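You operate a simulated robot arm through the tools that you are given. There is no shell and no other tool. Be economical: measure what you need, move in short steps, check, and stop when the job is done.

You run a simulated two-armed robot. Do the job below in one go: nothing can be reset, and whatever is moved stays where it is left.

JOB
Tidy the cloths: fold both napkins, and let the blue towel and the apron swap rails.
Fine: towel on the wooden rail, apron on the steel rail; the red towel stays.

The check looks at the end state, three seconds after you hand in, the way a careful person would. Anything else that was tipped, shoved, dropped, spilled or broken makes it a failure. Flat cloth is picked up by pressing the open fingertips on it (5 to 10 N) and closing them slowly along it; thin cloth reads only 2 to 8 mm in the jaws.

ROBOT AND FRAMES
Two 7-joint arms with two-finger parallel grippers on one trunk, on a base that drives. Base frame: it is fixed to the floor where the robot stands at the start and does not move with it; the origin is under the middle of the robot, x ahead of it, y to its left, z up; the surface under the hand at the start is at about z = 0.62. Readings come in m, rad, newtons and seconds.
The left shoulder is at the start at [0.11, 0.169, 1.573], the right one opposite. With the tool pointing down near the work surface each hand reaches from about 0.1 to 0.46 m from the robot's upright axis, wherever it stands, measured 20 degrees to its own side. Places, roughly: apron [0.75, 1.25, 1]; steel rail [0.6, 0.7, 1.1]; wooden rail [0.6, 1.2, 1.1]. Payload 1.57 kg a hand.
Tool frame (each hand has its own): the origin (TCP) lies between the finger pads and is the grasp point; the fingertips stand 0.03 m ahead of it; z points along the fingers, y is the line along which they close. The gripper opens to 0.08 m. The fingers are 0.017 m wide and 0.012 m thick; the gripper's body (0.04 by 0.082 m) begins 0.08 m behind the TCP.
Orientation is that of the tool frame in the base frame, as a unit quaternion [w, x, y, z]. With the fingers straight down and closing along the base's y, the tool's x points along the base's -x, its y along +y and its z along -z.

CONTROLS
- The arms move only by the tool jog_arm. It takes "left_commands", "right_commands" or both (then of equal length, played together; a hand with none holds still); each is a list of rows, each a list of 7 numbers: the shift along the tool's x, y, z in cm, then the turn, a rotation vector about the tool's x, y, z in rad, then the closure, from 0 (fully open) to 1 (shut). In form: [[dx, dy, dz, rx, ry, rz, claw], ...]. A call has 1 to 12 rows; each row is the pose to reach, as a shift and turn from the pose commanded when the call began, along the tool's axes at that moment. Rows are played at 5 a second. More than 0.05 m and 0.15 rad between two rows, or a gripper value outside its range, and nothing of the call is played. Where a pose cannot be reached the arm comes as near as it can. A force on the tool above 40 N (or 10 N above the force at the start of the call, whichever is more), or a blocked arm, ends the call early, and 0.2 s more pass. The fingers move at their own pace (about 0.072 m/s each) and stop on an object; they squeeze with about 41 N. The grip force told is the motor's: it shows also when the fingers shut on nothing. Time passes only in rows, and 0.2 s behind the last, so rows that repeat a pose let the fingers close. The reply holds the time, the measured pose of the TCP, the force on the tool along the base axes, the opening and the grip force, in the units named above and with some noise, with the torque about the TCP (base axes, N m) and any sound that the robot's microphone picked up.
- Cameras (640 x 400 px; columns grow to the right, rows downward): "scene" is now at [0.1411, 0.0375, 1.7546]; the picture's right is [0.52, -0.86, 0.00], its down [-0.69, -0.42, -0.59] and it looks along [0.50, 0.30, -0.81] (base axes); focal length 289 px, centre (320, 200). "left" rides on the left gripper at [0.072, 0.007, -0.122] in its tool frame; the picture's right is [-0.09, 1.00, 0.00], its down [-0.84, -0.08, -0.54] and it looks along [-0.54, -0.05, 0.84] (tool axes); focal length 238 px, centre (320, 200). "right" rides on the right gripper at [0.072, -0.007, -0.122] in its tool frame; the picture's right is [0.09, 1.00, 0.00], its down [-0.84, 0.08, -0.54] and it looks along [-0.54, 0.05, 0.84] (tool axes); focal length 238 px, centre (320, 200). There is no depth. A picture from a camera that has moved, and an enlarged one, comes with that camera's place and axes in the base frame and with its lens. The place of the scene camera against the robot may be out by one fixed shift of up to 0.012 m in any direction.
- camera(camera): a new picture of that camera. No time passes.
- lift_body(by): slides the trunk up (or, below 0, down) by that many m; the arms and the scene camera ride with it, the base frame stays. It gives what a move gives, with no picture.
- steer(legs): drives the robot by 1 to 6 legs, each [ahead, left, turn to the left] in m, m and rad, along the robot's own axes; the way and the turn of a leg run together, so that a leg with both is an arc; at most 1.5 m and 3.142 rad a leg. The arms and the cameras ride along, it lands a little off, and it stops where it bumps. It gives what a move gives.
- turn_head(pan, tilt): turns the head with the scene camera to pan (to the left, within 1.501 rad either way) and tilt (down, from -0.506 to 1.204), counted from straight ahead of the robot. It gives what a move gives.
- zoom(camera, box): a new picture of the part [left, top, right, bottom] of that camera's present view, enlarged. No time passes.
- hand_in(): hands the job in; it is judged then, once.

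Go step by step. Nothing tells you exact positions but the pictures and the camera data: compare them with the known pose of the tool, close in by small moves and look again before you grip or let go. The budget is 120 turns and 108 pictures, counting those below and the enlarged ones. Unless the task says otherwise, let go and move clear before handing in, and close with one line.

The tools are called by a JSON object that holds its "api" and its "payload". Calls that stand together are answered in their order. jog_arm: Moves the arms, as the interface text tells. Its arguments: {"type":"object","properties":{"left_commands":{"type":"array","items":{"type":"array","items":{"type":"number"}}},"right_commands":{"type":"array","items":{"type":"array","items":{"type":"number"}}}},"required":[]} The other tools are called the same way: lift_body (by) slides the trunk up or down; steer (legs) drives the base; turn_head (pan, tilt) turns the head that bears the scene camera; camera (camera) takes a picture; zoom (camera, box) takes an enlarged picture of a part of a camera's view; hand_in () hands the job in.

At the start:

```text
time_s: 0.0
left_tcp_pos: [0.4198, 0.575, 0.9995]
left_orientation: [-0.001, 0.0, 1.0, 0.0]
left_wrist_force: [0.9, 0.5, -0.3]
left_ft_torque: [0.03, 0.0, 0.02]
left_gripper_width: 0.08
left_grip_force: 0.0
right_tcp_pos: [0.5921, 0.0386, 1.3123]
right_orientation: [0.0, -0.001, 1.0, 0.001]
right_wrist_force: [-0.4, -0.6, -0.2]
right_ft_torque: [-0.01, 0.0, 0.0]
right_gripper_width: 0.0798
right_grip_force: 0.1
trunk travel left (down, up): [-0.887, 0.003]
robot x, y, heading: [0.0011, 0.0024, 0.002]
head pan, tilt: [0.543, 0.941]
```

scene: 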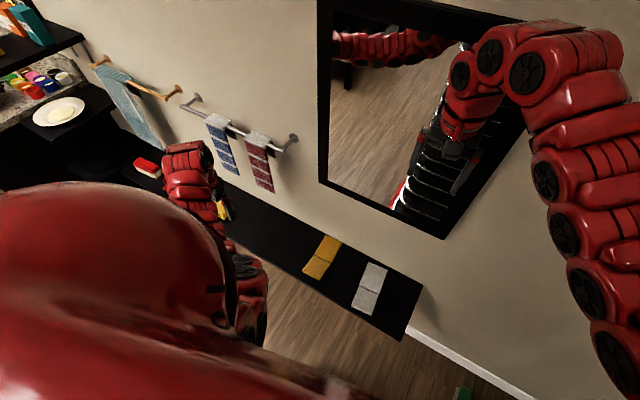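
right: 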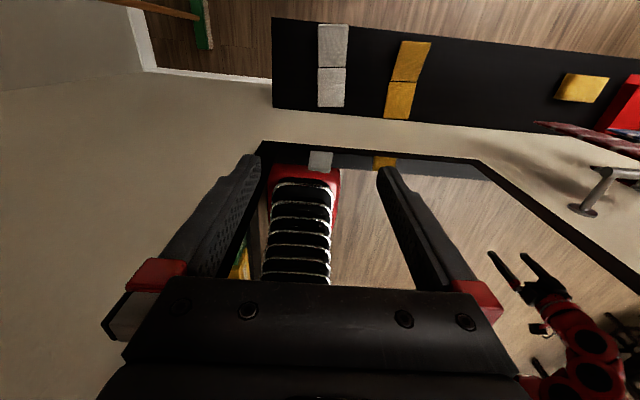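
left: 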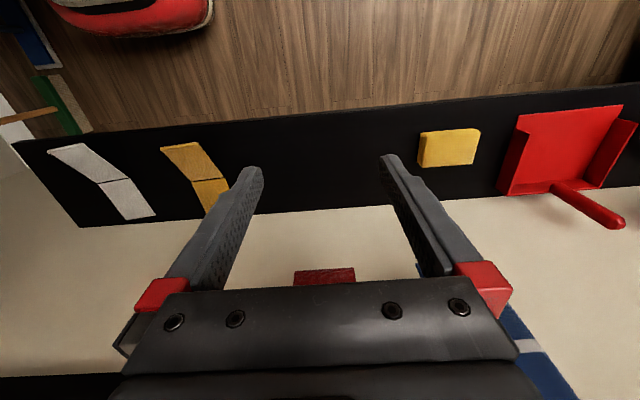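

I see a narrow black bench along the wall with a yellow and a grey napkin, a steel rail with blue and red towels, and a wooden rail with the apron behind. I'll look closer at each before moving.

{"api": "zoom", "payload": {"camera": "scene", "box": [270, 210, 430, 310]}}

{"api": "zoom", "payload": {"camera": "scene", "box": [80, 40, 320, 200]}}

{"api": "turn_head", "payload": {"pan": 1.1, "tilt": 0.6}}

{"api": "camera", "payload": {"camera": "scene"}}

```text
4.00 times, centred on (350, 260) of scene
camera zoom: at [0.1411, 0.0375, 1.7546], right [0.52, -0.86, 0.0], down [-0.69, -0.42, -0.59], along [0.5, 0.3, -0.81], focal length 1156 px, centre (200, -40)
```

zoom: 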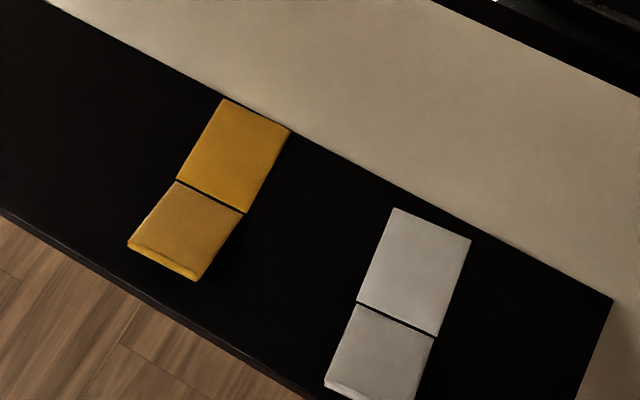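

```text
2.50 times, centred on (200, 120) of scene
camera zoom: at [0.1411, 0.0375, 1.7546], right [0.52, -0.86, 0.0], down [-0.69, -0.42, -0.59], along [0.5, 0.3, -0.81], focal length 722 px, centre (620, 400)
```

zoom: 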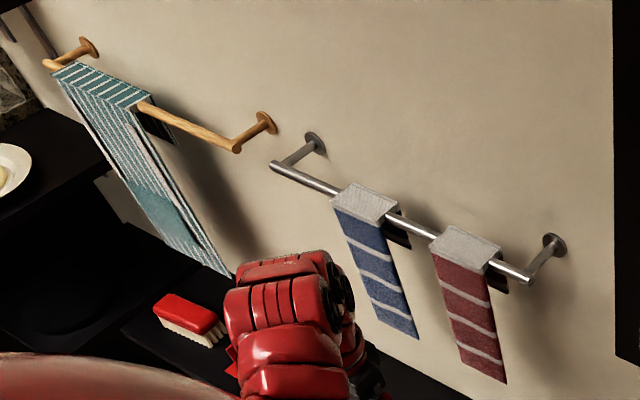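

```text
time_s: 1.0
left_tcp_pos: [0.4188, 0.5753, 1.0007]
left_orientation: [0.001, 0.0, 1.0, 0.0]
left_wrist_force: [0.1, -0.2, 0.0]
left_ft_torque: [-0.01, 0.03, -0.02]
left_gripper_width: 0.08
left_grip_force: 0.1
right_tcp_pos: [0.5919, 0.0385, 1.3123]
right_orientation: [0.0, 0.0, 1.0, 0.0]
right_wrist_force: [0.1, -0.5, 0.7]
right_ft_torque: [-0.01, 0.02, -0.02]
right_gripper_width: 0.0799
right_grip_force: 0.0
trunk travel left (down, up): [-0.887, 0.003]
robot x, y, heading: [-0.0001, -0.0001, -0.002]
head pan, tilt: [1.1, 0.6]
```

```text
102 pictures are left
camera scene: at [0.1186, 0.0784, 1.7824], right [0.89, -0.45, 0.0], down [-0.26, -0.5, -0.82], along [0.38, 0.73, -0.57], focal length 289 px, centre (320, 200)
```

scene: 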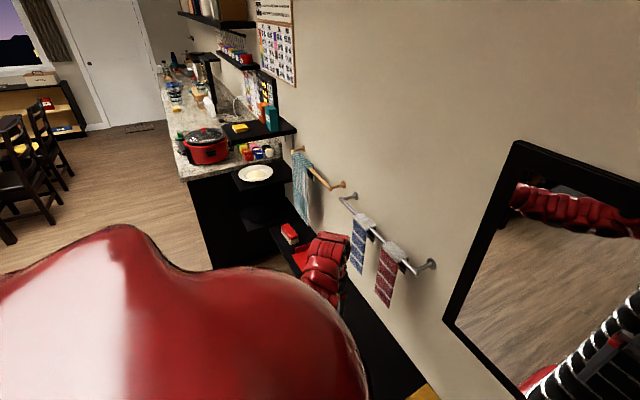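

Napkins look like two-panel cloths with a crease at x≈0.58 (yellow y≈0.29, grey y≈0.06), bench top z≈0.62, rails at x≈0.64, z≈1.10. I'll lower the trunk for reach and bring the left hand over the yellow napkin.

{"api": "lift_body", "payload": {"by": -0.25}}

{"api": "jog_arm", "payload": {"left_commands": [[0, -4, -3, 0, 0, 0, 0], [0, -8, -6, 0, 0, 0, 0], [0, -12, -8, 0, 0, 0, 0], [0, -16, -10, 0, 0, 0, 0], [0, -20, -10, 0, 0, 0, 0], [0, -24, -10, 0, 0, 0, 0], [0, -28, -10, 0, 0, 0, 0], [0, -28, -10, 0, 0, 0, 0]]}}

{"api": "camera", "payload": {"camera": "left"}}

```text
time_s: 3.5
left_tcp_pos: [0.4203, 0.5746, 0.7493]
left_orientation: [-0.001, 0.0, 1.0, 0.0]
left_wrist_force: [0.0, -0.3, 0.3]
left_ft_torque: [0.0, -0.01, -0.01]
left_gripper_width: 0.0799
left_grip_force: 0.1
right_tcp_pos: [0.5921, 0.0381, 1.0628]
right_orientation: [0.0, -0.001, 1.0, 0.0]
right_wrist_force: [-0.8, -0.5, 0.1]
right_ft_torque: [0.0, 0.04, -0.02]
right_gripper_width: 0.0799
right_grip_force: 0.0
trunk travel left (down, up): [-0.637, 0.253]
robot x, y, heading: [0.0019, -0.0016, -0.0]
head pan, tilt: [1.1, 0.6]
```

```text
time_s: 5.3
left_tcp_pos: [0.4142, 0.2905, 0.8388]
left_orientation: [0.005, -0.001, 1.0, -0.002]
left_wrist_force: [0.1, 0.3, -1.1]
left_ft_torque: [-0.01, -0.01, 0.03]
left_gripper_width: 0.0798
left_grip_force: 0.1
left hand out of reach, approached as far as the arm can: row 3, 4, 5, 6, 7, 8
right_tcp_pos: [0.5916, 0.0391, 1.0627]
right_orientation: [0.0, 0.0, 1.0, 0.0]
right_wrist_force: [-0.1, 0.0, -0.3]
right_ft_torque: [-0.03, -0.04, -0.01]
right_gripper_width: 0.08
right_grip_force: 0.0
trunk travel left (down, up): [-0.637, 0.253]
robot x, y, heading: [-0.0021, -0.0007, -0.0]
head pan, tilt: [1.1, 0.6]
```

```text
101 pictures are left
camera left: at [0.3418, 0.2995, 0.9623], right [0.09, 1.0, 0.0], down [0.83, -0.07, 0.55], along [0.55, -0.05, -0.84], focal length 238 px, centre (320, 200)
```

left: 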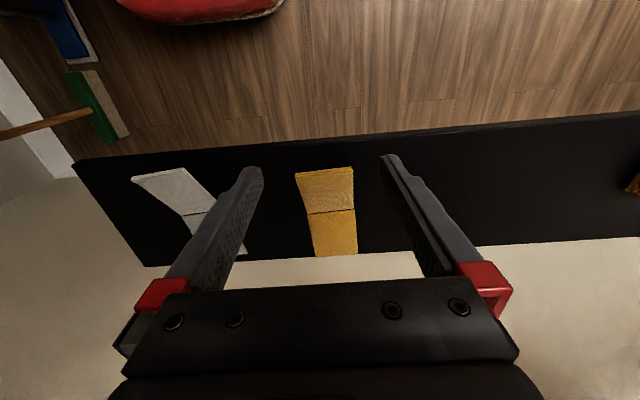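

The near half of each napkin appears tilted up about 5 cm at its free edge (three views disagree on a flat fit), so each can be flipped about the crease. I'll back off 0.2 m for arm room and turn the left hand so it closes in the x–z plane.

{"api": "steer", "payload": {"legs": [[-0.2, 0, 0]]}}

{"api": "jog_arm", "payload": {"left_commands": [[-3, 0, 0, 0, 0, 0.145, 0], [-6, 0, 0, 0, 0, 0.29, 0], [-9, 0, 0, 0, 0, 0.435, 0], [-12, 0, 0, 0, 0, 0.58, 0], [-14, 0, 0, 0, 0, 0.725, 0], [-16, 0, 0, 0, 0, 0.87, 0], [-16, 0, 0, 0, 0, 1.015, 0], [-16, 0, 0, 0, 0, 1.16, 0], [-16, 0, 0, 0, 0, 1.305, 0], [-16, 0, 0, 0, 0, 1.45, 0], [-16, 0, 0, 0, 0, 1.57, 0], [-16, 0, 0, 0, 0, 1.57, 0]]}}

{"api": "camera", "payload": {"camera": "left"}}

```text
time_s: 7.0
left_tcp_pos: [0.211, 0.2926, 0.8388]
left_orientation: [0.005, -0.002, 1.0, -0.002]
left_wrist_force: [-0.5, -0.4, 0.2]
left_ft_torque: [-0.01, -0.03, -0.01]
left_gripper_width: 0.0798
left_grip_force: 0.1
right_tcp_pos: [0.3894, 0.0392, 1.0624]
right_orientation: [0.001, -0.002, 1.0, 0.0]
right_wrist_force: [-0.3, 0.9, 0.9]
right_ft_torque: [0.0, -0.03, -0.02]
right_gripper_width: 0.08
right_grip_force: 0.2
trunk travel left (down, up): [-0.637, 0.253]
robot x, y, heading: [-0.2028, -0.003, 0.002]
head pan, tilt: [1.1, 0.6]
```

```text
time_s: 9.6
left_tcp_pos: [0.3728, 0.2919, 0.8379]
left_orientation: [0.006, 0.706, 0.708, 0.004]
left_wrist_force: [0.4, -0.6, 0.3]
left_ft_torque: [0.02, 0.01, 0.0]
left_gripper_width: 0.0798
left_grip_force: 0.0
left hand out of reach, approached as far as the arm can: row 1, 2, 3, 4, 5, 7, 8, 9, 10, 11, 12
right_tcp_pos: [0.3895, 0.039, 1.061]
right_orientation: [0.0, -0.002, 1.0, 0.0]
right_wrist_force: [-1.3, -0.1, 0.1]
right_ft_torque: [-0.01, 0.0, 0.0]
right_gripper_width: 0.0803
right_grip_force: 0.1
trunk travel left (down, up): [-0.637, 0.253]
robot x, y, heading: [-0.2044, 0.0025, 0.005]
head pan, tilt: [1.1, 0.6]
```

```text
100 pictures are left
camera left: at [0.3787, 0.3663, 0.9614], right [1.0, -0.09, 0.01], down [-0.08, -0.84, 0.54], along [-0.04, -0.54, -0.84], focal length 238 px, centre (320, 200)
```

left: 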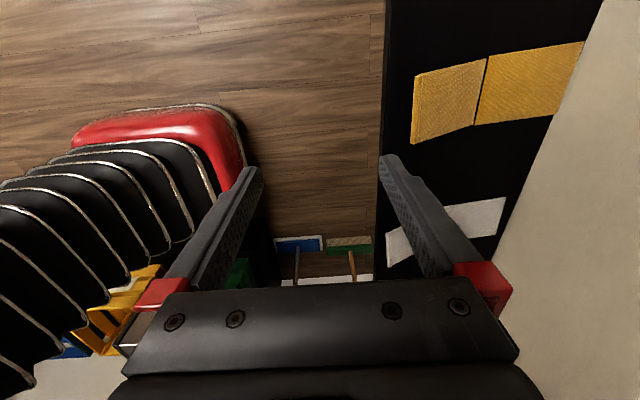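

The near panel is clearly kinked upward. I'll pitch the left hand so the fingers point forward and slightly down, in front of the raised yellow edge.

{"api": "jog_arm", "payload": {"left_commands": [[0, 0, 0, -0.14, 0, 0, 0], [0, -1, 0, -0.28, 0, 0, 0.1], [0, -2, 0, -0.42, 0, 0, 0.2], [0, -2, 0, -0.56, 0, 0, 0.3], [0, -2, 2, -0.7, 0, 0, 0.4], [0, -2, 4, -0.84, 0, 0, 0.45], [0, -2, 7, -0.98, 0, 0, 0.45], [0, -1, 10, -1.1, 0, 0, 0.45], [0.2, 1, 13, -1.1, 0, 0, 0.45], [0.2, 3, 13.5, -1.1, 0, 0, 0.45], [0.2, 3, 13.5, -1.1, 0, 0, 0.45]]}}

{"api": "camera", "payload": {"camera": "left"}}

{"api": "turn_head", "payload": {"pan": 0.3, "tilt": 0.85}}

{"api": "camera", "payload": {"camera": "scene"}}

```text
time_s: 12.0
left_tcp_pos: [0.4039, 0.2959, 0.7024]
left_orientation: [0.373, 0.599, 0.603, 0.372]
left_wrist_force: [0.5, 0.5, -0.6]
left_ft_torque: [0.01, 0.0, 0.02]
left_gripper_width: 0.0441
left_grip_force: 0.0
right_tcp_pos: [0.3876, 0.0397, 1.0619]
right_orientation: [0.0, -0.002, 1.0, 0.0]
right_wrist_force: [0.2, 0.2, 0.0]
right_ft_torque: [0.0, 0.0, 0.03]
right_gripper_width: 0.0798
right_grip_force: 0.1
trunk travel left (down, up): [-0.637, 0.253]
robot x, y, heading: [-0.2023, -0.0043, 0.006]
head pan, tilt: [1.1, 0.6]
```

```text
99 pictures are left
camera left: at [0.2976, 0.3686, 0.7636], right [0.44, -0.09, 0.89], down [-0.52, -0.84, 0.17], along [0.73, -0.54, -0.42], focal length 238 px, centre (320, 200)
```

left: 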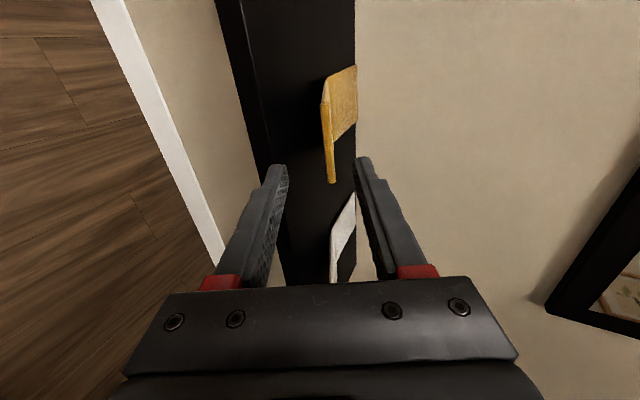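

```text
time_s: 13.1
left_tcp_pos: [0.402, 0.2966, 0.7022]
left_orientation: [0.373, 0.599, 0.603, 0.372]
left_wrist_force: [0.5, 0.0, -1.2]
left_ft_torque: [0.0, 0.02, 0.02]
left_gripper_width: 0.0441
left_grip_force: 0.1
right_tcp_pos: [0.3894, 0.0395, 1.0617]
right_orientation: [0.0, -0.002, 1.0, -0.001]
right_wrist_force: [-0.3, 0.1, 0.3]
right_ft_torque: [-0.01, 0.01, 0.0]
right_gripper_width: 0.0801
right_grip_force: 0.1
trunk travel left (down, up): [-0.637, 0.253]
robot x, y, heading: [-0.2041, -0.0021, 0.004]
head pan, tilt: [0.3, 0.85]
```

```text
98 pictures are left
camera scene: at [-0.0499, 0.023, 1.5115], right [0.3, -0.95, 0.0], down [-0.72, -0.22, -0.66], along [0.63, 0.2, -0.75], focal length 289 px, centre (320, 200)
```

scene: 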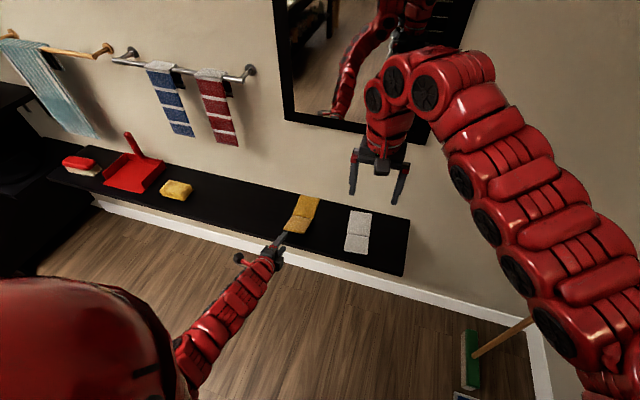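

The hand is in front of the yellow napkin's near edge; I'll zoom to check alignment.

{"api": "zoom", "payload": {"camera": "left", "box": [240, 50, 400, 200]}}

{"api": "zoom", "payload": {"camera": "scene", "box": [230, 180, 390, 280]}}

```text
2.67 times, centred on (320, 125) of left
camera zoom: at [0.2975, 0.3688, 0.7636], right [0.44, -0.09, 0.89], down [-0.52, -0.84, 0.17], along [0.73, -0.54, -0.42], focal length 636 px, centre (320, 400)
```

zoom: 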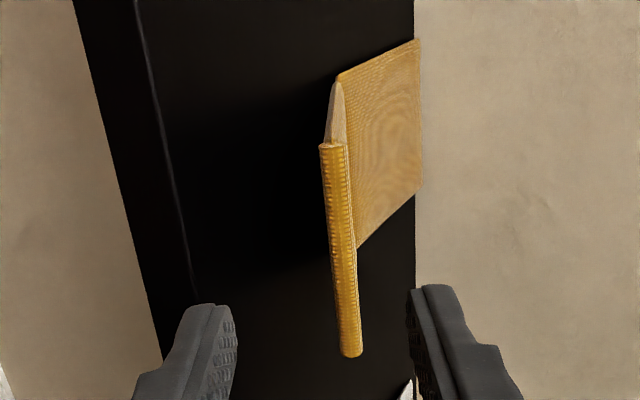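

```text
4.00 times, centred on (310, 230) of scene
camera zoom: at [-0.0499, 0.023, 1.5115], right [0.3, -0.95, 0.0], down [-0.72, -0.22, -0.66], along [0.63, 0.2, -0.75], focal length 1156 px, centre (360, 80)
```

zoom: 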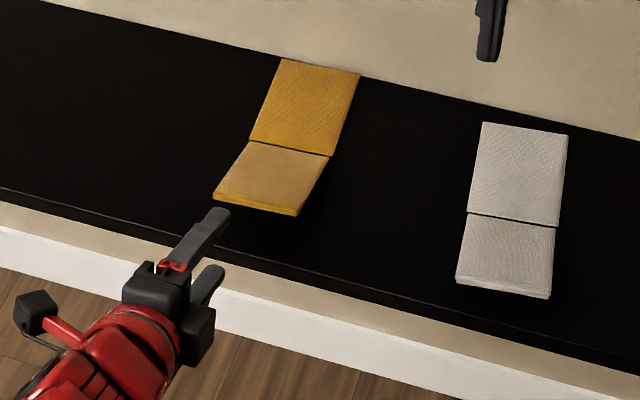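

The yellow edge is at x≈0.486, y 0.253–0.327, z≈0.67. I'll advance so it lies between the jaws and close slowly.

{"api": "jog_arm", "payload": {"left_commands": [[-0.6, 0.7, 2, 0, 0, 0, 0.45], [-0.6, 0.8, 4, 0, 0, 0, 0.45], [-0.6, 0.8, 6, 0, 0, 0, 0.45], [-0.6, 0.8, 7.6, 0, 0, 0, 0.45], [-0.6, 0.8, 7.6, 0, 0, 0, 0.45]]}}

{"api": "camera", "payload": {"camera": "left"}}

```text
time_s: 14.3
left_tcp_pos: [0.4756, 0.2899, 0.6753]
left_orientation: [0.373, 0.6, 0.603, 0.372]
left_wrist_force: [0.3, -0.3, -1.7]
left_ft_torque: [-0.02, 0.01, -0.03]
left_gripper_width: 0.0436
left_grip_force: 0.0
right_tcp_pos: [0.3874, 0.0404, 1.062]
right_orientation: [0.0, -0.002, 1.0, -0.001]
right_wrist_force: [-0.3, 0.4, 1.6]
right_ft_torque: [-0.01, 0.0, 0.02]
right_gripper_width: 0.0801
right_grip_force: 0.1
trunk travel left (down, up): [-0.637, 0.253]
robot x, y, heading: [-0.2022, 0.0013, 0.004]
head pan, tilt: [0.3, 0.85]
```

```text
95 pictures are left
camera left: at [0.369, 0.3633, 0.7373], right [0.44, -0.09, 0.89], down [-0.52, -0.84, 0.17], along [0.73, -0.54, -0.42], focal length 238 px, centre (320, 200)
```

left: 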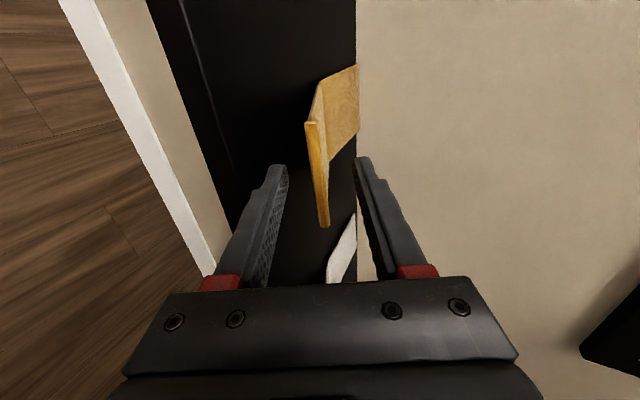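

The edge lies between the jaws. Closing.

{"api": "jog_arm", "payload": {"left_commands": [[0, 0, 0, 0, 0, 0, 0.55], [0, 0, 0, 0, 0, 0, 0.65], [0, 0, 0, 0, 0, 0, 0.75], [0, 0, 0, 0, 0, 0, 0.85], [0, 0, 0, 0, 0, 0, 0.95], [0, 0, 0, 0, 0, 0, 1], [0, 0, 0, 0, 0, 0, 1]]}}

{"api": "camera", "payload": {"camera": "left"}}

```text
time_s: 15.9
left_tcp_pos: [0.4745, 0.2909, 0.6772]
left_orientation: [0.374, 0.599, 0.602, 0.372]
left_wrist_force: [0.5, 0.1, 3.0]
left_ft_torque: [-0.17, -0.38, -0.03]
left_gripper_width: 0.007
left_grip_force: 26.2
right_tcp_pos: [0.388, 0.0397, 1.0613]
right_orientation: [0.0, -0.002, 1.0, 0.0]
right_wrist_force: [0.1, 0.1, -0.7]
right_ft_torque: [-0.01, 0.02, 0.0]
right_gripper_width: 0.0802
right_grip_force: 0.1
trunk travel left (down, up): [-0.637, 0.253]
robot x, y, heading: [-0.2042, -0.0025, 0.008]
head pan, tilt: [0.3, 0.85]
```

```text
94 pictures are left
camera left: at [0.369, 0.3632, 0.7375], right [0.44, -0.09, 0.89], down [-0.52, -0.84, 0.17], along [0.73, -0.54, -0.42], focal length 238 px, centre (320, 200)
```

left: 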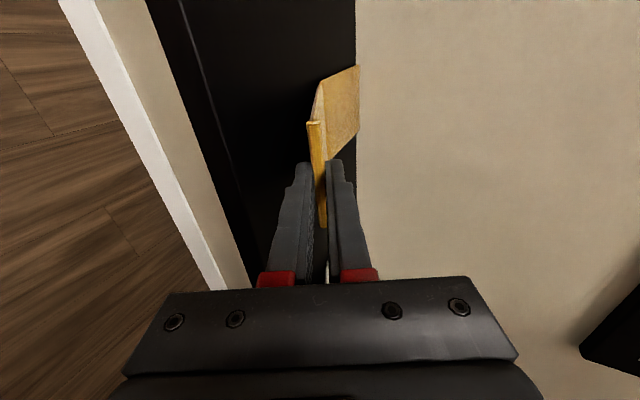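

Gripped at 7 mm. Now I'll swing the panel about its crease up to vertical.

{"api": "jog_arm", "payload": {"left_commands": [[0, 1.7, 0.12, 0.14, 0, 0, 1], [0, 3.37, 0.48, 0.28, 0, 0, 1], [0, 4.97, 1.06, 0.42, 0, 0, 1], [0, 6.48, 1.86, 0.56, 0, 0, 1], [0, 7.86, 2.87, 0.7, 0, 0, 1], [0, 9.08, 4.06, 0.84, 0, 0, 1], [0, 10.13, 5.4, 0.98, 0, 0, 1], [0, 10.87, 6.67, 1.1, 0, 0, 1], [0, 10.87, 6.67, 1.1, 0, 0, 1]]}}

{"api": "camera", "payload": {"camera": "left"}}

{"api": "zoom", "payload": {"camera": "scene", "box": [200, 150, 400, 275]}}

```text
time_s: 17.9
left_tcp_pos: [0.4638, 0.2664, 0.7714]
left_orientation: [0.005, 0.706, 0.708, 0.004]
left_wrist_force: [-0.2, 0.4, 1.3]
left_ft_torque: [0.0, 0.0, -0.03]
left_gripper_width: 0.0
left_grip_force: 21.1
left hand out of reach, approached as far as the arm can: row 3, 4, 5, 6, 7, 8, 9
right_tcp_pos: [0.3887, 0.0392, 1.0616]
right_orientation: [0.0, -0.001, 1.0, 0.001]
right_wrist_force: [0.1, -0.1, -0.5]
right_ft_torque: [0.02, 0.01, -0.05]
right_gripper_width: 0.0801
right_grip_force: 0.1
trunk travel left (down, up): [-0.637, 0.253]
robot x, y, heading: [-0.2025, -0.0011, 0.001]
head pan, tilt: [0.3, 0.85]
```

```text
93 pictures are left
camera left: at [0.4698, 0.3398, 0.8941], right [1.0, -0.09, 0.01], down [-0.08, -0.84, 0.54], along [-0.04, -0.54, -0.84], focal length 238 px, centre (320, 200)
```

left: 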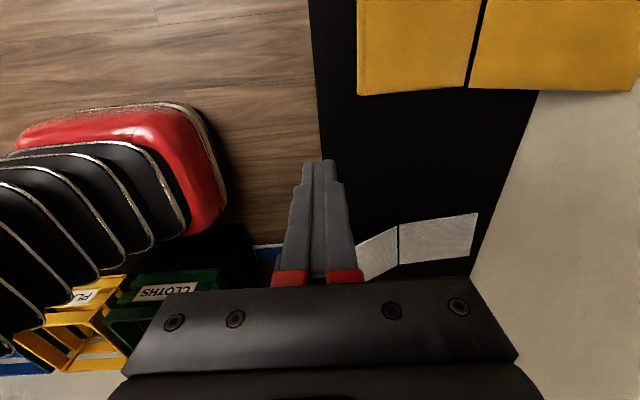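

```text
3.20 times, centred on (300, 212) of scene
camera zoom: at [-0.0497, 0.0227, 1.5115], right [0.3, -0.95, 0.0], down [-0.72, -0.22, -0.66], along [0.63, 0.2, -0.75], focal length 924 px, centre (384, 160)
```

zoom: 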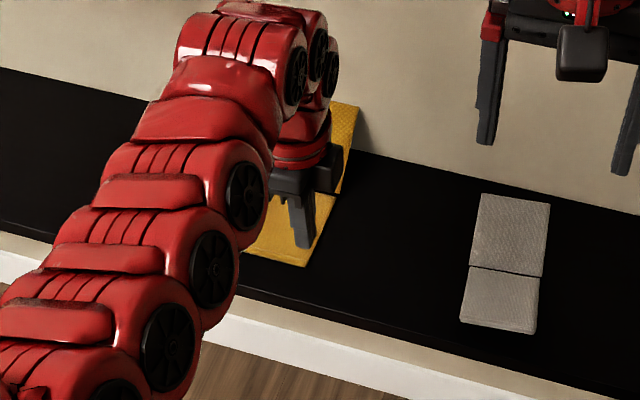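

The grip slipped: the arm ran out of reach mid-swing. I'll withdraw the hand and see where the napkin is now.

{"api": "jog_arm", "payload": {"left_commands": [[0, -3, -2, 0, 0, 0, 0.9], [0, -7, -4, 0, 0, 0, 0.6], [0, -11, -4, 0, 0, 0, 0.5], [0, -15, -4, 0, 0, 0, 0.5], [0, -15, -4, 0, 0, 0, 0.5]]}}

{"api": "zoom", "payload": {"camera": "scene", "box": [230, 180, 390, 280]}}

{"api": "camera", "payload": {"camera": "left"}}

```text
time_s: 19.1
left_tcp_pos: [0.3717, 0.2793, 0.7903]
left_orientation: [0.005, 0.706, 0.708, 0.001]
left_wrist_force: [0.0, 0.0, 0.2]
left_ft_torque: [0.01, 0.03, 0.02]
left_gripper_width: 0.0399
left_grip_force: 0.1
left hand out of reach, approached as far as the arm can: row 3, 4, 5
right_tcp_pos: [0.3889, 0.0382, 1.0615]
right_orientation: [-0.001, -0.001, 1.0, 0.0]
right_wrist_force: [0.0, 0.6, -0.7]
right_ft_torque: [0.02, -0.01, -0.01]
right_gripper_width: 0.0799
right_grip_force: 0.0
trunk travel left (down, up): [-0.637, 0.253]
robot x, y, heading: [-0.2029, -0.0016, 0.001]
head pan, tilt: [0.3, 0.85]
```

```text
4.00 times, centred on (310, 230) of scene
camera zoom: at [-0.0498, 0.0223, 1.5115], right [0.3, -0.95, 0.0], down [-0.72, -0.22, -0.66], along [0.63, 0.2, -0.75], focal length 1156 px, centre (360, 80)
```

zoom: 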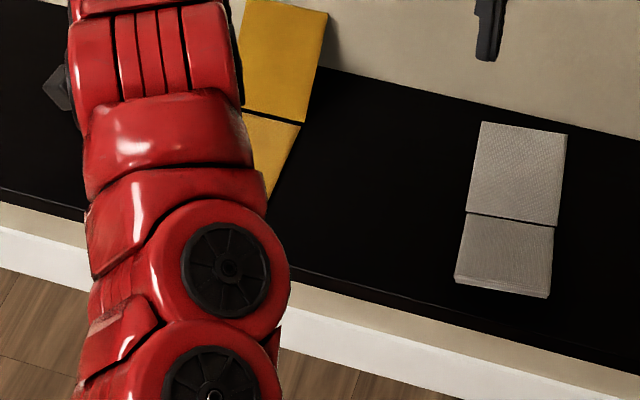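

```text
90 pictures are left
camera left: at [0.3782, 0.3522, 0.9139], right [1.0, -0.09, 0.01], down [-0.08, -0.84, 0.54], along [-0.04, -0.54, -0.84], focal length 238 px, centre (320, 200)
```

left: 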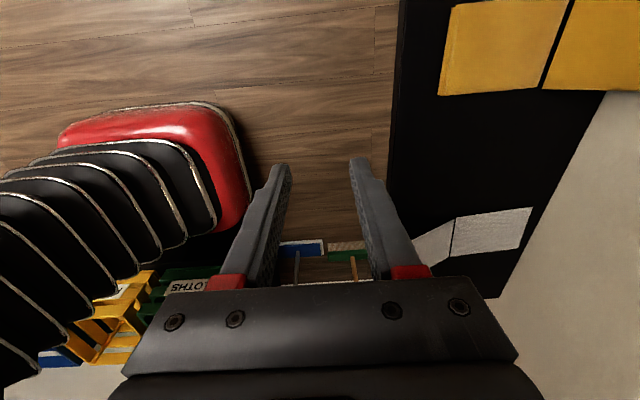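

The yellow napkin has slid toward the wall a bit. I'll raise the trunk and pull both hands in, then drive closer so the work lies in the comfortable zone.

{"api": "lift_body", "payload": {"by": 0.25}}

{"api": "jog_arm", "payload": {"left_commands": [[0, -3, 0, 0, 0, 0, 0.5], [0, -6, 0, 0, 0, 0, 0.5], [0, -9, 0, 0, 0, 0, 0.5], [0, -12, 0, 0, 0, 0, 0.5], [0, -15, 0, 0, 0, 0, 0.5], [0, -18, 0, 0, 0, 0, 0.5], [0, -21, 0, 0, 0, 0, 0.5], [0, -24, 0, 0, 0, 0, 0.5], [0, -24, 0, 0, 0, 0, 0.5]], "right_commands": [[3, -2, 0, 0, 0, 0, 0], [6, -4, 0, 0, 0, 0, 0], [9, -6, 0, 0, 0, 0, 0], [12, -8, 0, 0, 0, 0, 0], [15, -10, 0, 0, 0, 0, 0], [18, -12, 0, 0, 0, 0, 0], [21, -14, 0, 0, 0, 0, 0], [24, -16, 0, 0, 0, 0, 0], [26, -18, 0, 0, 0, 0, 0]]}}

{"api": "camera", "payload": {"camera": "scene"}}

```text
time_s: 21.7
left_tcp_pos: [0.3733, 0.2793, 1.0401]
left_orientation: [0.004, 0.705, 0.709, 0.001]
left_wrist_force: [-0.4, 0.1, -0.1]
left_ft_torque: [0.02, 0.04, 0.0]
left_gripper_width: 0.0398
left_grip_force: 0.0
right_tcp_pos: [0.3895, 0.0394, 1.3117]
right_orientation: [0.0, -0.002, 1.0, 0.0]
right_wrist_force: [-0.4, 0.1, 0.2]
right_ft_torque: [0.03, 0.0, 0.01]
right_gripper_width: 0.0802
right_grip_force: 0.0
trunk travel left (down, up): [-0.887, 0.003]
robot x, y, heading: [-0.2075, 0.0017, 0.005]
head pan, tilt: [0.3, 0.85]
```

```text
time_s: 23.7
left_tcp_pos: [0.2959, 0.3489, 0.9422]
left_orientation: [0.006, 0.706, 0.708, 0.0]
left_wrist_force: [1.1, -0.5, -0.6]
left_ft_torque: [-0.02, 0.02, 0.0]
left_gripper_width: 0.0403
left_grip_force: 0.1
left hand out of reach, approached as far as the arm can: row 1, 2, 3, 4, 5, 6, 7, 8, 9
right_tcp_pos: [0.4051, -0.0461, 1.3056]
right_orientation: [-0.002, -0.002, 1.0, 0.0]
right_wrist_force: [0.5, -0.1, -1.0]
right_ft_torque: [-0.03, 0.03, -0.02]
right_gripper_width: 0.0802
right_grip_force: 0.0
right hand out of reach, approached as far as the arm can: row 1, 2, 3, 4, 5, 6, 7, 8, 9
trunk travel left (down, up): [-0.887, 0.003]
robot x, y, heading: [-0.2039, -0.0025, 0.001]
head pan, tilt: [0.3, 0.85]
```

```text
89 pictures are left
camera scene: at [-0.0501, 0.0262, 1.7615], right [0.3, -0.95, 0.0], down [-0.72, -0.23, -0.66], along [0.63, 0.2, -0.75], focal length 289 px, centre (320, 200)
```

scene: 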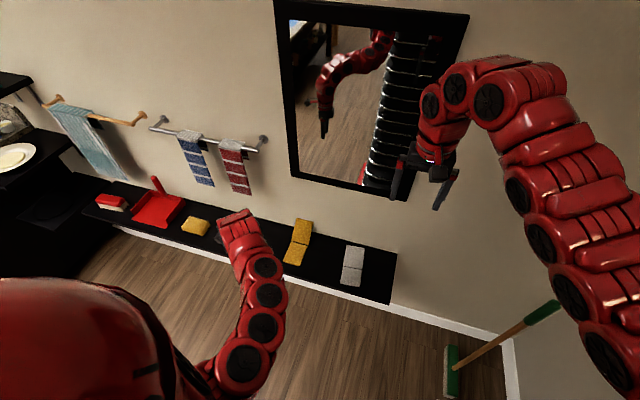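

The hands can only come in close when they are lower, so I'll lower both while pulling in (all in front of the bench).

{"api": "jog_arm", "payload": {"left_commands": [[0, 0, 3, 0, 0, 0, 0.5], [0, -2, 6, 0, 0, 0, 0.5], [0, -4, 9, 0, 0, 0, 0.5], [0, -7, 12, 0, 0, 0, 0.5], [0, -10, 14, 0, 0, 0, 0.5], [0, -12, 14, 0, 0, 0, 0.5], [0, -12, 14, 0, 0, 0, 0.5], [0, -12, 14, 0, 0, 0, 0.5], [0, -12, 14, 0, 0, 0, 0.5], [0, -12, 14, 0, 0, 0, 0.5], [0, -12, 14, 0, 0, 0, 0.5], [0, -12, 14, 0, 0, 0, 0.5]], "right_commands": [[1, -1, 4, 0, 0, 0, 0], [2, -2, 8, 0, 0, 0, 0], [3, -3, 12, 0, 0, 0, 0], [4, -4, 16, 0, 0, 0, 0], [5, -5, 20, 0, 0, 0, 0], [6, -6, 24, 0, 0, 0, 0], [7, -7, 28, 0, 0, 0, 0], [9, -8, 32, 0, 0, 0, 0], [11, -9, 36, 0, 0, 0, 0], [13, -10, 40, 0, 0, 0, 0], [16, -10, 44, 0, 0, 0, 0], [18, -10, 46, 0, 0, 0, 0]]}}

```text
time_s: 26.3
left_tcp_pos: [0.1691, 0.3458, 0.808]
left_orientation: [0.004, 0.706, 0.709, 0.001]
left_wrist_force: [-0.7, 0.6, 0.4]
left_ft_torque: [0.0, 0.0, 0.02]
left_gripper_width: 0.0399
left_grip_force: 0.0
right_tcp_pos: [0.4052, -0.0486, 1.3072]
right_orientation: [-0.002, -0.001, 1.0, 0.0]
right_wrist_force: [-0.6, -0.4, 0.5]
right_ft_torque: [0.0, -0.02, 0.01]
right_gripper_width: 0.0803
right_grip_force: 0.0
right hand out of reach, approached as far as the arm can: row 1, 2, 3, 4, 5, 6, 7, 8, 9, 10, 11, 12
trunk travel left (down, up): [-0.887, 0.003]
robot x, y, heading: [-0.2023, 0.0009, 0.01]
head pan, tilt: [0.3, 0.85]
```

The left hand is in a good place; the right is stuck in a tight posture, so I'll extend it outward first and then down.

{"api": "jog_arm", "payload": {"right_commands": [[-4, 0, 0, 0, 0, 0, 0], [-8, 0, 2, 0, 0, 0, 0], [-8, 0, 6, 0, 0, 0, 0], [-8, -2, 10, 0, 0, 0, 0], [-8, -4, 14, 0, 0, 0, 0], [-8, -6, 18, 0, 0, 0, 0], [-6, -8, 22, 0, 0, 0, 0], [-4, -10, 26, 0, 0, 0, 0], [-2, -12, 30, 0, 0, 0, 0], [1, -14, 34, 0, 0, 0, 0], [4, -14, 38, 0, 0, 0, 0], [7, -14, 42, 0, 0, 0, 0]]}}

```text
refused: row 10 steps farther than a row can; nothing moved
```

{"api": "jog_arm", "payload": {"right_commands": [[-4, 0, 0, 0, 0, 0, 0], [-8, 0, 2, 0, 0, 0, 0], [-8, 0, 6, 0, 0, 0, 0], [-8, -2, 10, 0, 0, 0, 0], [-8, -4, 14, 0, 0, 0, 0], [-8, -6, 18, 0, 0, 0, 0], [-6, -8, 22, 0, 0, 0, 0], [-4, -9, 26, 0, 0, 0, 0], [-2, -10, 30, 0, 0, 0, 0], [0, -11, 34, 0, 0, 0, 0], [2, -11, 38, 0, 0, 0, 0], [4, -11, 42, 0, 0, 0, 0]]}}

```text
time_s: 28.9
left_tcp_pos: [0.168, 0.3455, 0.8094]
left_orientation: [0.004, 0.706, 0.708, 0.001]
left_wrist_force: [0.4, -0.1, -0.5]
left_ft_torque: [0.02, 0.02, -0.02]
left_gripper_width: 0.0401
left_grip_force: 0.0
right_tcp_pos: [0.3483, -0.1263, 0.8747]
right_orientation: [0.0, -0.002, 1.0, 0.001]
right_wrist_force: [0.5, -0.1, 0.4]
right_ft_torque: [-0.03, 0.02, 0.05]
right_gripper_width: 0.0799
right_grip_force: 0.1
trunk travel left (down, up): [-0.887, 0.003]
robot x, y, heading: [-0.1998, -0.003, -0.001]
head pan, tilt: [0.3, 0.85]
```

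Now both hands are free. I'll pull the right hand in further and look at the napkins unobstructed.

{"api": "jog_arm", "payload": {"right_commands": [[4, -1, 2, 0, 0, 0, 0], [8, -2, 4, 0, 0, 0, 0], [12, -3, 5, 0, 0, 0, 0], [16, -4, 6, 0, 0, 0, 0], [16, -4, 6, 0, 0, 0, 0]]}}

{"api": "zoom", "payload": {"camera": "scene", "box": [240, 200, 400, 300]}}

{"api": "camera", "payload": {"camera": "scene"}}

```text
time_s: 30.1
left_tcp_pos: [0.1697, 0.3456, 0.8075]
left_orientation: [0.003, 0.706, 0.709, 0.002]
left_wrist_force: [0.0, 0.3, -0.7]
left_ft_torque: [-0.02, 0.04, 0.0]
left_gripper_width: 0.0399
left_grip_force: 0.0
right_tcp_pos: [0.1987, -0.1634, 0.7987]
right_orientation: [0.0, -0.001, 1.0, 0.0]
right_wrist_force: [0.2, 0.9, 0.1]
right_ft_torque: [-0.01, 0.02, 0.03]
right_gripper_width: 0.0799
right_grip_force: 0.0
right hand out of reach, approached as far as the arm can: row 3, 4, 5
trunk travel left (down, up): [-0.887, 0.003]
robot x, y, heading: [-0.2062, -0.0015, 0.004]
head pan, tilt: [0.3, 0.85]
```

```text
4.00 times, centred on (320, 250) of scene
camera zoom: at [-0.0493, 0.0239, 1.7615], right [0.3, -0.95, 0.0], down [-0.72, -0.22, -0.66], along [0.63, 0.2, -0.75], focal length 1156 px, centre (320, 0)
```

zoom: 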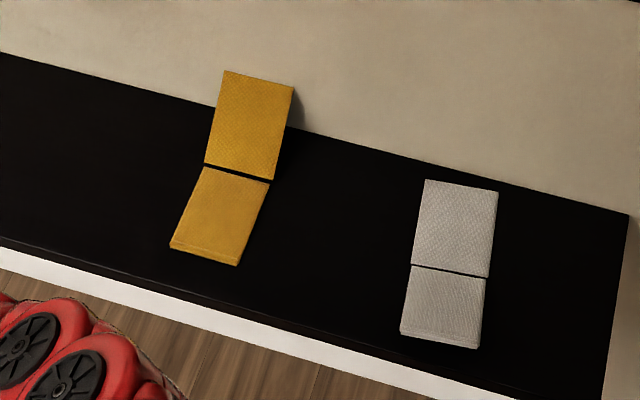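

```text
87 pictures are left
camera scene: at [-0.0493, 0.0239, 1.7615], right [0.3, -0.95, 0.0], down [-0.72, -0.22, -0.66], along [0.63, 0.2, -0.75], focal length 289 px, centre (320, 200)
```

scene: 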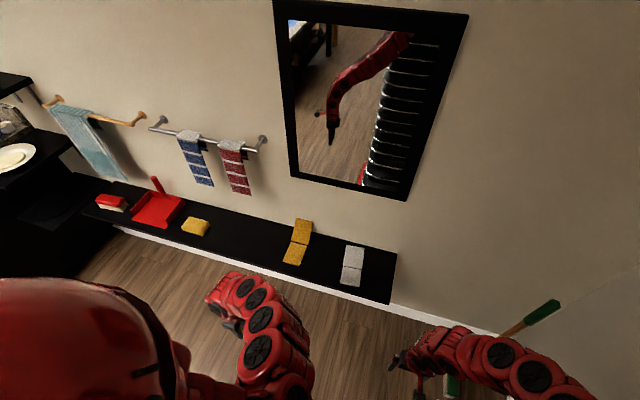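

Yellow's near half now lies flat (x 0.51–0.62) with its far half leaning on the wall; grey is unchanged. I'll drive to stand between them (axis ≈ [0.1, 0.2]) so left hand serves yellow and right hand grey.

{"api": "steer", "payload": {"legs": [[0, 0.2, 0], [0.3, 0, 0]]}}

{"api": "turn_head", "payload": {"pan": 0.0, "tilt": 1.1}}

{"api": "camera", "payload": {"camera": "scene"}}

{"api": "camera", "payload": {"camera": "right"}}

```text
time_s: 33.3
left_tcp_pos: [0.4715, 0.543, 0.8088]
left_orientation: [0.004, 0.705, 0.71, 0.003]
left_wrist_force: [0.3, 0.5, 0.5]
left_ft_torque: [0.0, -0.02, 0.03]
left_gripper_width: 0.0401
left_grip_force: 0.1
right_tcp_pos: [0.5036, 0.0326, 0.7986]
right_orientation: [0.0, -0.003, 1.0, 0.0]
right_wrist_force: [-0.1, -0.1, 1.1]
right_ft_torque: [0.02, 0.02, 0.03]
right_gripper_width: 0.0796
right_grip_force: 0.2
trunk travel left (down, up): [-0.887, 0.003]
robot x, y, heading: [0.1062, 0.1956, 0.001]
head pan, tilt: [0.3, 0.85]
```

```text
time_s: 34.1
left_tcp_pos: [0.472, 0.5427, 0.8094]
left_orientation: [0.004, 0.705, 0.71, 0.002]
left_wrist_force: [0.1, 0.8, -0.1]
left_ft_torque: [0.02, 0.0, 0.01]
left_gripper_width: 0.0398
left_grip_force: 0.0
right_tcp_pos: [0.5042, 0.0319, 0.7981]
right_orientation: [-0.001, -0.003, 1.0, 0.0]
right_wrist_force: [0.0, 0.1, -0.1]
right_ft_torque: [-0.02, -0.02, 0.0]
right_gripper_width: 0.0801
right_grip_force: 0.1
trunk travel left (down, up): [-0.887, 0.003]
robot x, y, heading: [0.1016, 0.1949, 0.003]
head pan, tilt: [0.0, 1.1]
```

```text
86 pictures are left
camera scene: at [0.2446, 0.1964, 1.7438], right [0.01, -1.0, 0.0], down [-0.89, -0.01, -0.45], along [0.45, 0.0, -0.89], focal length 289 px, centre (320, 200)
```

scene: 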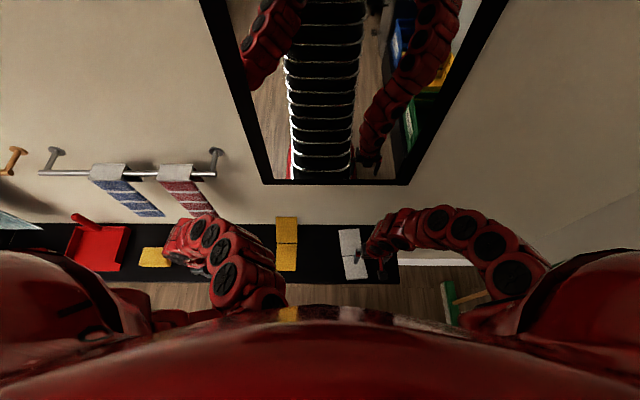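

```text
85 pictures are left
camera right: at [0.4325, 0.025, 0.9206], right [-0.1, 1.0, 0.0], down [0.84, 0.08, 0.54], along [0.54, 0.05, -0.84], focal length 238 px, centre (320, 200)
```

right: 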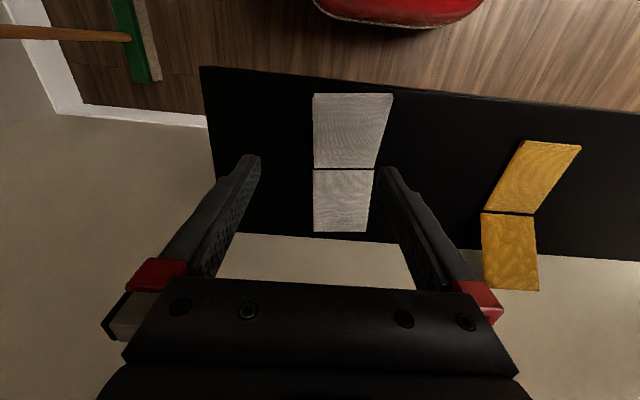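

I'll take grey first with the right hand: its raised near edge is at about [0.469, 0.061, 0.67], crease x≈0.57. Turning the hand and pulling back for a 45° approach.

{"api": "jog_arm", "payload": {"right_commands": [[2, 1, -1, 0, 0, -0.145, 0], [4, 2, -1, 0, 0, -0.29, 0], [6, 3, -1, 0, 0, -0.435, 0], [8, 3, 0, 0, 0, -0.58, 0], [9.5, 3, 0, 0, 0, -0.725, 0], [11, 3, 0, 0, 0, -0.87, 0], [11, 3, 0, 0, 0, -1.015, 0.1], [11, 3, 0, 0, 0, -1.16, 0.2], [11, 3, 0, 0, 0, -1.305, 0.3], [11, 3, 0, 0, 0, -1.45, 0.4], [11, 3, 0, 0, 0, -1.57, 0.5], [11, 3, 0, 0, 0, -1.57, 0.5]]}}

{"api": "jog_arm", "payload": {"right_commands": [[0, 0, 0, 0.14, 0, 0, 0.55], [0, 0, 1, 0.28, 0, 0, 0.55], [0, 0, 2, 0.42, 0, 0, 0.55], [0, 0, 4, 0.56, 0, 0, 0.55], [0, -1, 6, 0.7, 0, 0, 0.55], [0, -2, 7.5, 0.785, 0, 0, 0.55], [0, -2, 7.5, 0.785, 0, 0, 0.55]]}}

{"api": "camera", "payload": {"camera": "right"}}

```text
time_s: 36.7
left_tcp_pos: [0.4733, 0.5434, 0.8088]
left_orientation: [0.004, 0.704, 0.71, 0.002]
left_wrist_force: [0.0, -0.4, -0.1]
left_ft_torque: [-0.05, 0.0, 0.0]
left_gripper_width: 0.0402
left_grip_force: 0.1
right_tcp_pos: [0.4437, 0.0565, 0.7303]
right_orientation: [0.0, 0.709, -0.705, 0.0]
right_wrist_force: [-0.7, 0.6, 1.2]
right_ft_torque: [0.01, 0.0, -0.01]
right_gripper_width: 0.0401
right_grip_force: 0.0
right hand out of reach, approached as far as the arm can: row 1, 2, 3, 4, 5, 6, 7, 8, 9, 10, 11, 12
trunk travel left (down, up): [-0.887, 0.003]
robot x, y, heading: [0.1025, 0.1939, 0.004]
head pan, tilt: [0.0, 1.1]
```

```text
time_s: 38.3
left_tcp_pos: [0.473, 0.5412, 0.8091]
left_orientation: [0.003, 0.705, 0.709, 0.001]
left_wrist_force: [0.6, -0.3, 0.4]
left_ft_torque: [0.0, -0.02, -0.06]
left_gripper_width: 0.04
left_grip_force: 0.1
right_tcp_pos: [0.4607, 0.0912, 0.6932]
right_orientation: [0.144, -0.691, 0.693, -0.146]
right_wrist_force: [0.1, 0.1, 0.3]
right_ft_torque: [0.02, 0.0, -0.01]
right_gripper_width: 0.0361
right_grip_force: 0.1
right hand out of reach, approached as far as the arm can: row 1, 2, 3, 4, 5, 6, 7
trunk travel left (down, up): [-0.887, 0.003]
robot x, y, heading: [0.1029, 0.1948, 0.006]
head pan, tilt: [0.0, 1.1]
```

```text
84 pictures are left
camera right: at [0.4171, 0.0198, 0.8079], right [-0.91, -0.09, -0.4], down [-0.29, 0.84, 0.46], along [0.29, 0.54, -0.79], focal length 238 px, centre (320, 200)
```

right: 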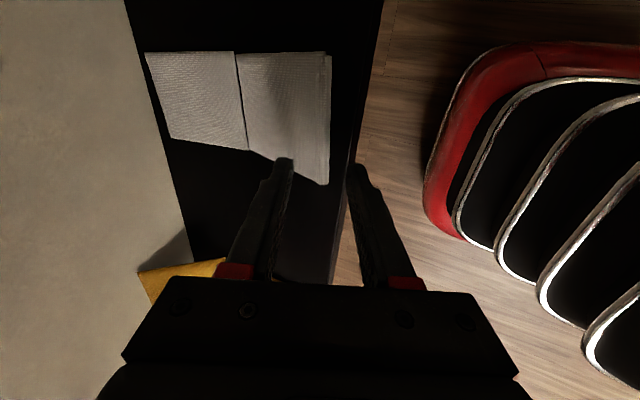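

The arm is too cramped here; an earlier stance (trunk −0.25, hand ~0.6 m ahead of the axis) gave the tilt easily. I'll back off to axis ≈[-0.07, 0.35] and lower the trunk.

{"api": "steer", "payload": {"legs": [[-0.17, 0, 0], [0, 0.155, 0]]}}

{"api": "lift_body", "payload": {"by": -0.25}}

{"api": "jog_arm", "payload": {"right_commands": [[0, 0, -4, 0, 0, 0, 0.4], [0, 0, -8, 0.1, 0, 0, 0.4], [0, 0, -12, 0.2, 0, 0, 0.4], [0, 0, -16, 0.3, 0, 0, 0.4], [0, 0, -20, 0.4, 0, 0, 0.4], [0, 0, -23, 0.5, 0, 0, 0.4], [0, 0, -23, 0.6, 0, 0, 0.4], [0, 0, -23, 0.7, 0, 0, 0.4], [0, 0, -23, 0.7, 0, 0, 0.4]]}}

```text
time_s: 40.8
left_tcp_pos: [0.3009, 0.6935, 0.81]
left_orientation: [0.003, 0.704, 0.711, 0.002]
left_wrist_force: [0.4, 0.3, -0.2]
left_ft_torque: [0.01, 0.04, -0.01]
left_gripper_width: 0.0401
left_grip_force: 0.0
right_tcp_pos: [0.2896, 0.2444, 0.6919]
right_orientation: [-0.143, 0.693, -0.692, 0.146]
right_wrist_force: [-0.2, -0.4, 0.4]
right_ft_torque: [0.0, 0.03, -0.02]
right_gripper_width: 0.0362
right_grip_force: 0.0
trunk travel left (down, up): [-0.887, 0.003]
robot x, y, heading: [-0.0668, 0.3442, 0.003]
head pan, tilt: [0.0, 1.1]
```

```text
time_s: 43.4
left_tcp_pos: [0.3011, 0.6957, 0.5588]
left_orientation: [0.004, 0.703, 0.711, 0.002]
left_wrist_force: [0.4, -0.2, -0.1]
left_ft_torque: [0.02, -0.03, 0.01]
left_gripper_width: 0.0398
left_grip_force: 0.0
right_tcp_pos: [0.2885, 0.2442, 0.4428]
right_orientation: [-0.142, 0.693, -0.692, 0.146]
right_wrist_force: [-0.5, -0.1, 0.8]
right_ft_torque: [0.01, 0.0, 0.01]
right_gripper_width: 0.0359
right_grip_force: 0.0
trunk travel left (down, up): [-0.637, 0.253]
robot x, y, heading: [-0.0677, 0.3474, 0.005]
head pan, tilt: [0.0, 1.1]
```

```text
time_s: 45.0
left_tcp_pos: [0.2736, 0.7601, 0.5733]
left_orientation: [-0.04, 0.694, 0.719, 0.025]
left_wrist_force: [-0.4, -0.4, -1.3]
left_ft_torque: [0.03, -0.01, 0.01]
left_gripper_width: 0.04
left_grip_force: 0.0
right_tcp_pos: [0.2391, 0.246, 0.6287]
right_orientation: [0.225, -0.419, 0.698, -0.535]
right_wrist_force: [0.1, -0.8, -0.2]
right_ft_torque: [0.0, 0.03, -0.01]
right_gripper_width: 0.0478
right_grip_force: 0.0
right hand out of reach, approached as far as the arm can: row 1, 2, 3, 4, 5, 6, 7, 8
trunk travel left (down, up): [-0.637, 0.253]
robot x, y, heading: [-0.0669, 0.3451, 0.008]
head pan, tilt: [0.0, 1.1]
stopped in row 8 (right hand): the arm was blocked; the commanded pose is now the measured one
```

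The right arm touched the left one; I'll move the right hand outward (to −y) and forward, restoring its heading.

{"api": "jog_arm", "payload": {"right_commands": [[1.5, -1.5, 2, 0, 0, 0, 0.4], [3, -3, 4, 0, 0, 0, 0.4], [4.5, -5, 6, 0, 0, 0, 0.4], [6, -6.5, 8, 0.01, -0.09, -0.03, 0.4], [7.5, -8, 10, 0.025, -0.19, -0.065, 0.4], [9, -9.5, 12, 0.04, -0.28, -0.1, 0.4], [10, -11, 14, 0.055, -0.38, -0.13, 0.4], [11.3, -12.4, 15.6, 0.07, -0.47, -0.165, 0.4], [11.3, -12.4, 15.6, 0.08, -0.56, -0.195, 0.4], [11.3, -12.4, 15.6, 0.08, -0.56, -0.195, 0.4]]}}

{"api": "camera", "payload": {"camera": "scene"}}

```text
time_s: 47.0
left_tcp_pos: [0.2751, 0.7536, 0.5728]
left_orientation: [-0.038, 0.695, 0.717, 0.025]
left_wrist_force: [-0.3, -1.7, 0.6]
left_ft_torque: [0.02, 0.0, 0.01]
left_gripper_width: 0.0399
left_grip_force: 0.0
right_tcp_pos: [0.1515, 0.1144, 0.5881]
right_orientation: [0.166, -0.41, 0.712, -0.545]
right_wrist_force: [-0.5, -1.3, -0.1]
right_ft_torque: [-0.02, -0.03, 0.02]
right_gripper_width: 0.0482
right_grip_force: 0.1
right hand out of reach, approached as far as the arm can: row 1, 2, 3, 4, 5, 6, 7, 8, 9, 10
trunk travel left (down, up): [-0.637, 0.253]
robot x, y, heading: [-0.0657, 0.3486, 0.009]
head pan, tilt: [0.0, 1.1]
stopped in row 10 (right hand): the force on the tool passed its limit at 45 N (the readings are from after the stop); the commanded pose is now the measured one
```

```text
83 pictures are left
camera scene: at [0.0695, 0.3443, 1.4941], right [0.01, -1.0, 0.0], down [-0.89, -0.01, -0.46], along [0.46, 0.01, -0.89], focal length 289 px, centre (320, 200)
```

scene: 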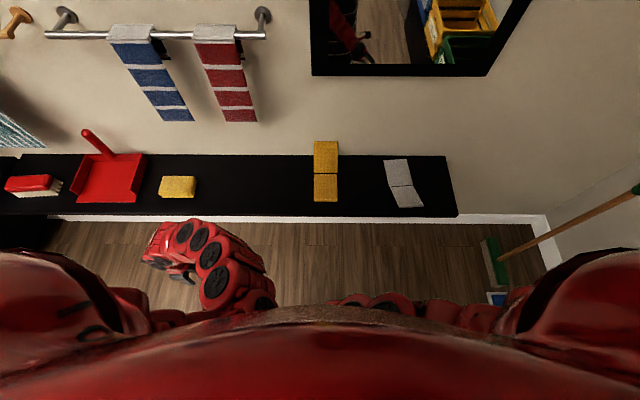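

The right arm has folded into a bad posture. I'll raise the trunk again and re-extend it forward and out before re-posing.

{"api": "lift_body", "payload": {"by": 0.25}}

{"api": "jog_arm", "payload": {"right_commands": [[0, 0, 0, 0, 0, 0, 0.4], [1, 0, 1, 0, 0, 0, 0.4], [2, 0, 2, 0, 0, 0, 0.4], [3, 0, 3, 0, 0, 0, 0.4], [4, 0, 4, 0, 0, 0, 0.4]]}}

{"api": "camera", "payload": {"camera": "right"}}

```text
time_s: 49.6
left_tcp_pos: [0.2774, 0.7554, 0.8207]
left_orientation: [-0.038, 0.695, 0.718, 0.023]
left_wrist_force: [0.9, -0.7, -0.5]
left_ft_torque: [-0.02, -0.01, -0.03]
left_gripper_width: 0.0402
left_grip_force: 0.0
right_tcp_pos: [0.1534, 0.1148, 0.8388]
right_orientation: [0.165, -0.412, 0.71, -0.548]
right_wrist_force: [0.4, -0.2, -0.5]
right_ft_torque: [0.01, -0.01, -0.03]
right_gripper_width: 0.0479
right_grip_force: 0.0
trunk travel left (down, up): [-0.887, 0.003]
robot x, y, heading: [-0.0682, 0.3474, 0.008]
head pan, tilt: [0.0, 1.1]
```

```text
time_s: 50.8
left_tcp_pos: [0.278, 0.7568, 0.8209]
left_orientation: [-0.038, 0.696, 0.717, 0.023]
left_wrist_force: [0.1, 0.0, 0.0]
left_ft_torque: [-0.02, 0.02, -0.01]
left_gripper_width: 0.0401
left_grip_force: 0.0
right_tcp_pos: [0.1549, 0.0566, 0.8319]
right_orientation: [0.164, -0.41, 0.711, -0.547]
right_wrist_force: [-0.9, 0.4, 0.7]
right_ft_torque: [0.02, 0.0, 0.03]
right_gripper_width: 0.0481
right_grip_force: 0.0
trunk travel left (down, up): [-0.887, 0.003]
robot x, y, heading: [-0.0713, 0.3501, 0.012]
head pan, tilt: [0.0, 1.1]
```

```text
82 pictures are left
camera right: at [0.0303, 0.0789, 0.8949], right [-0.46, -0.01, -0.89], down [0.11, 0.99, -0.06], along [0.88, -0.13, -0.45], focal length 238 px, centre (320, 200)
```

right: 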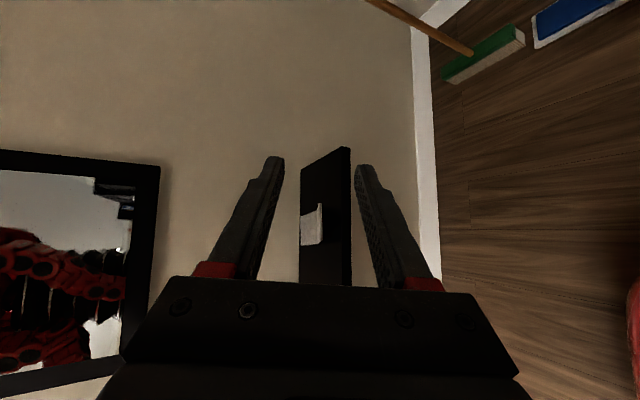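

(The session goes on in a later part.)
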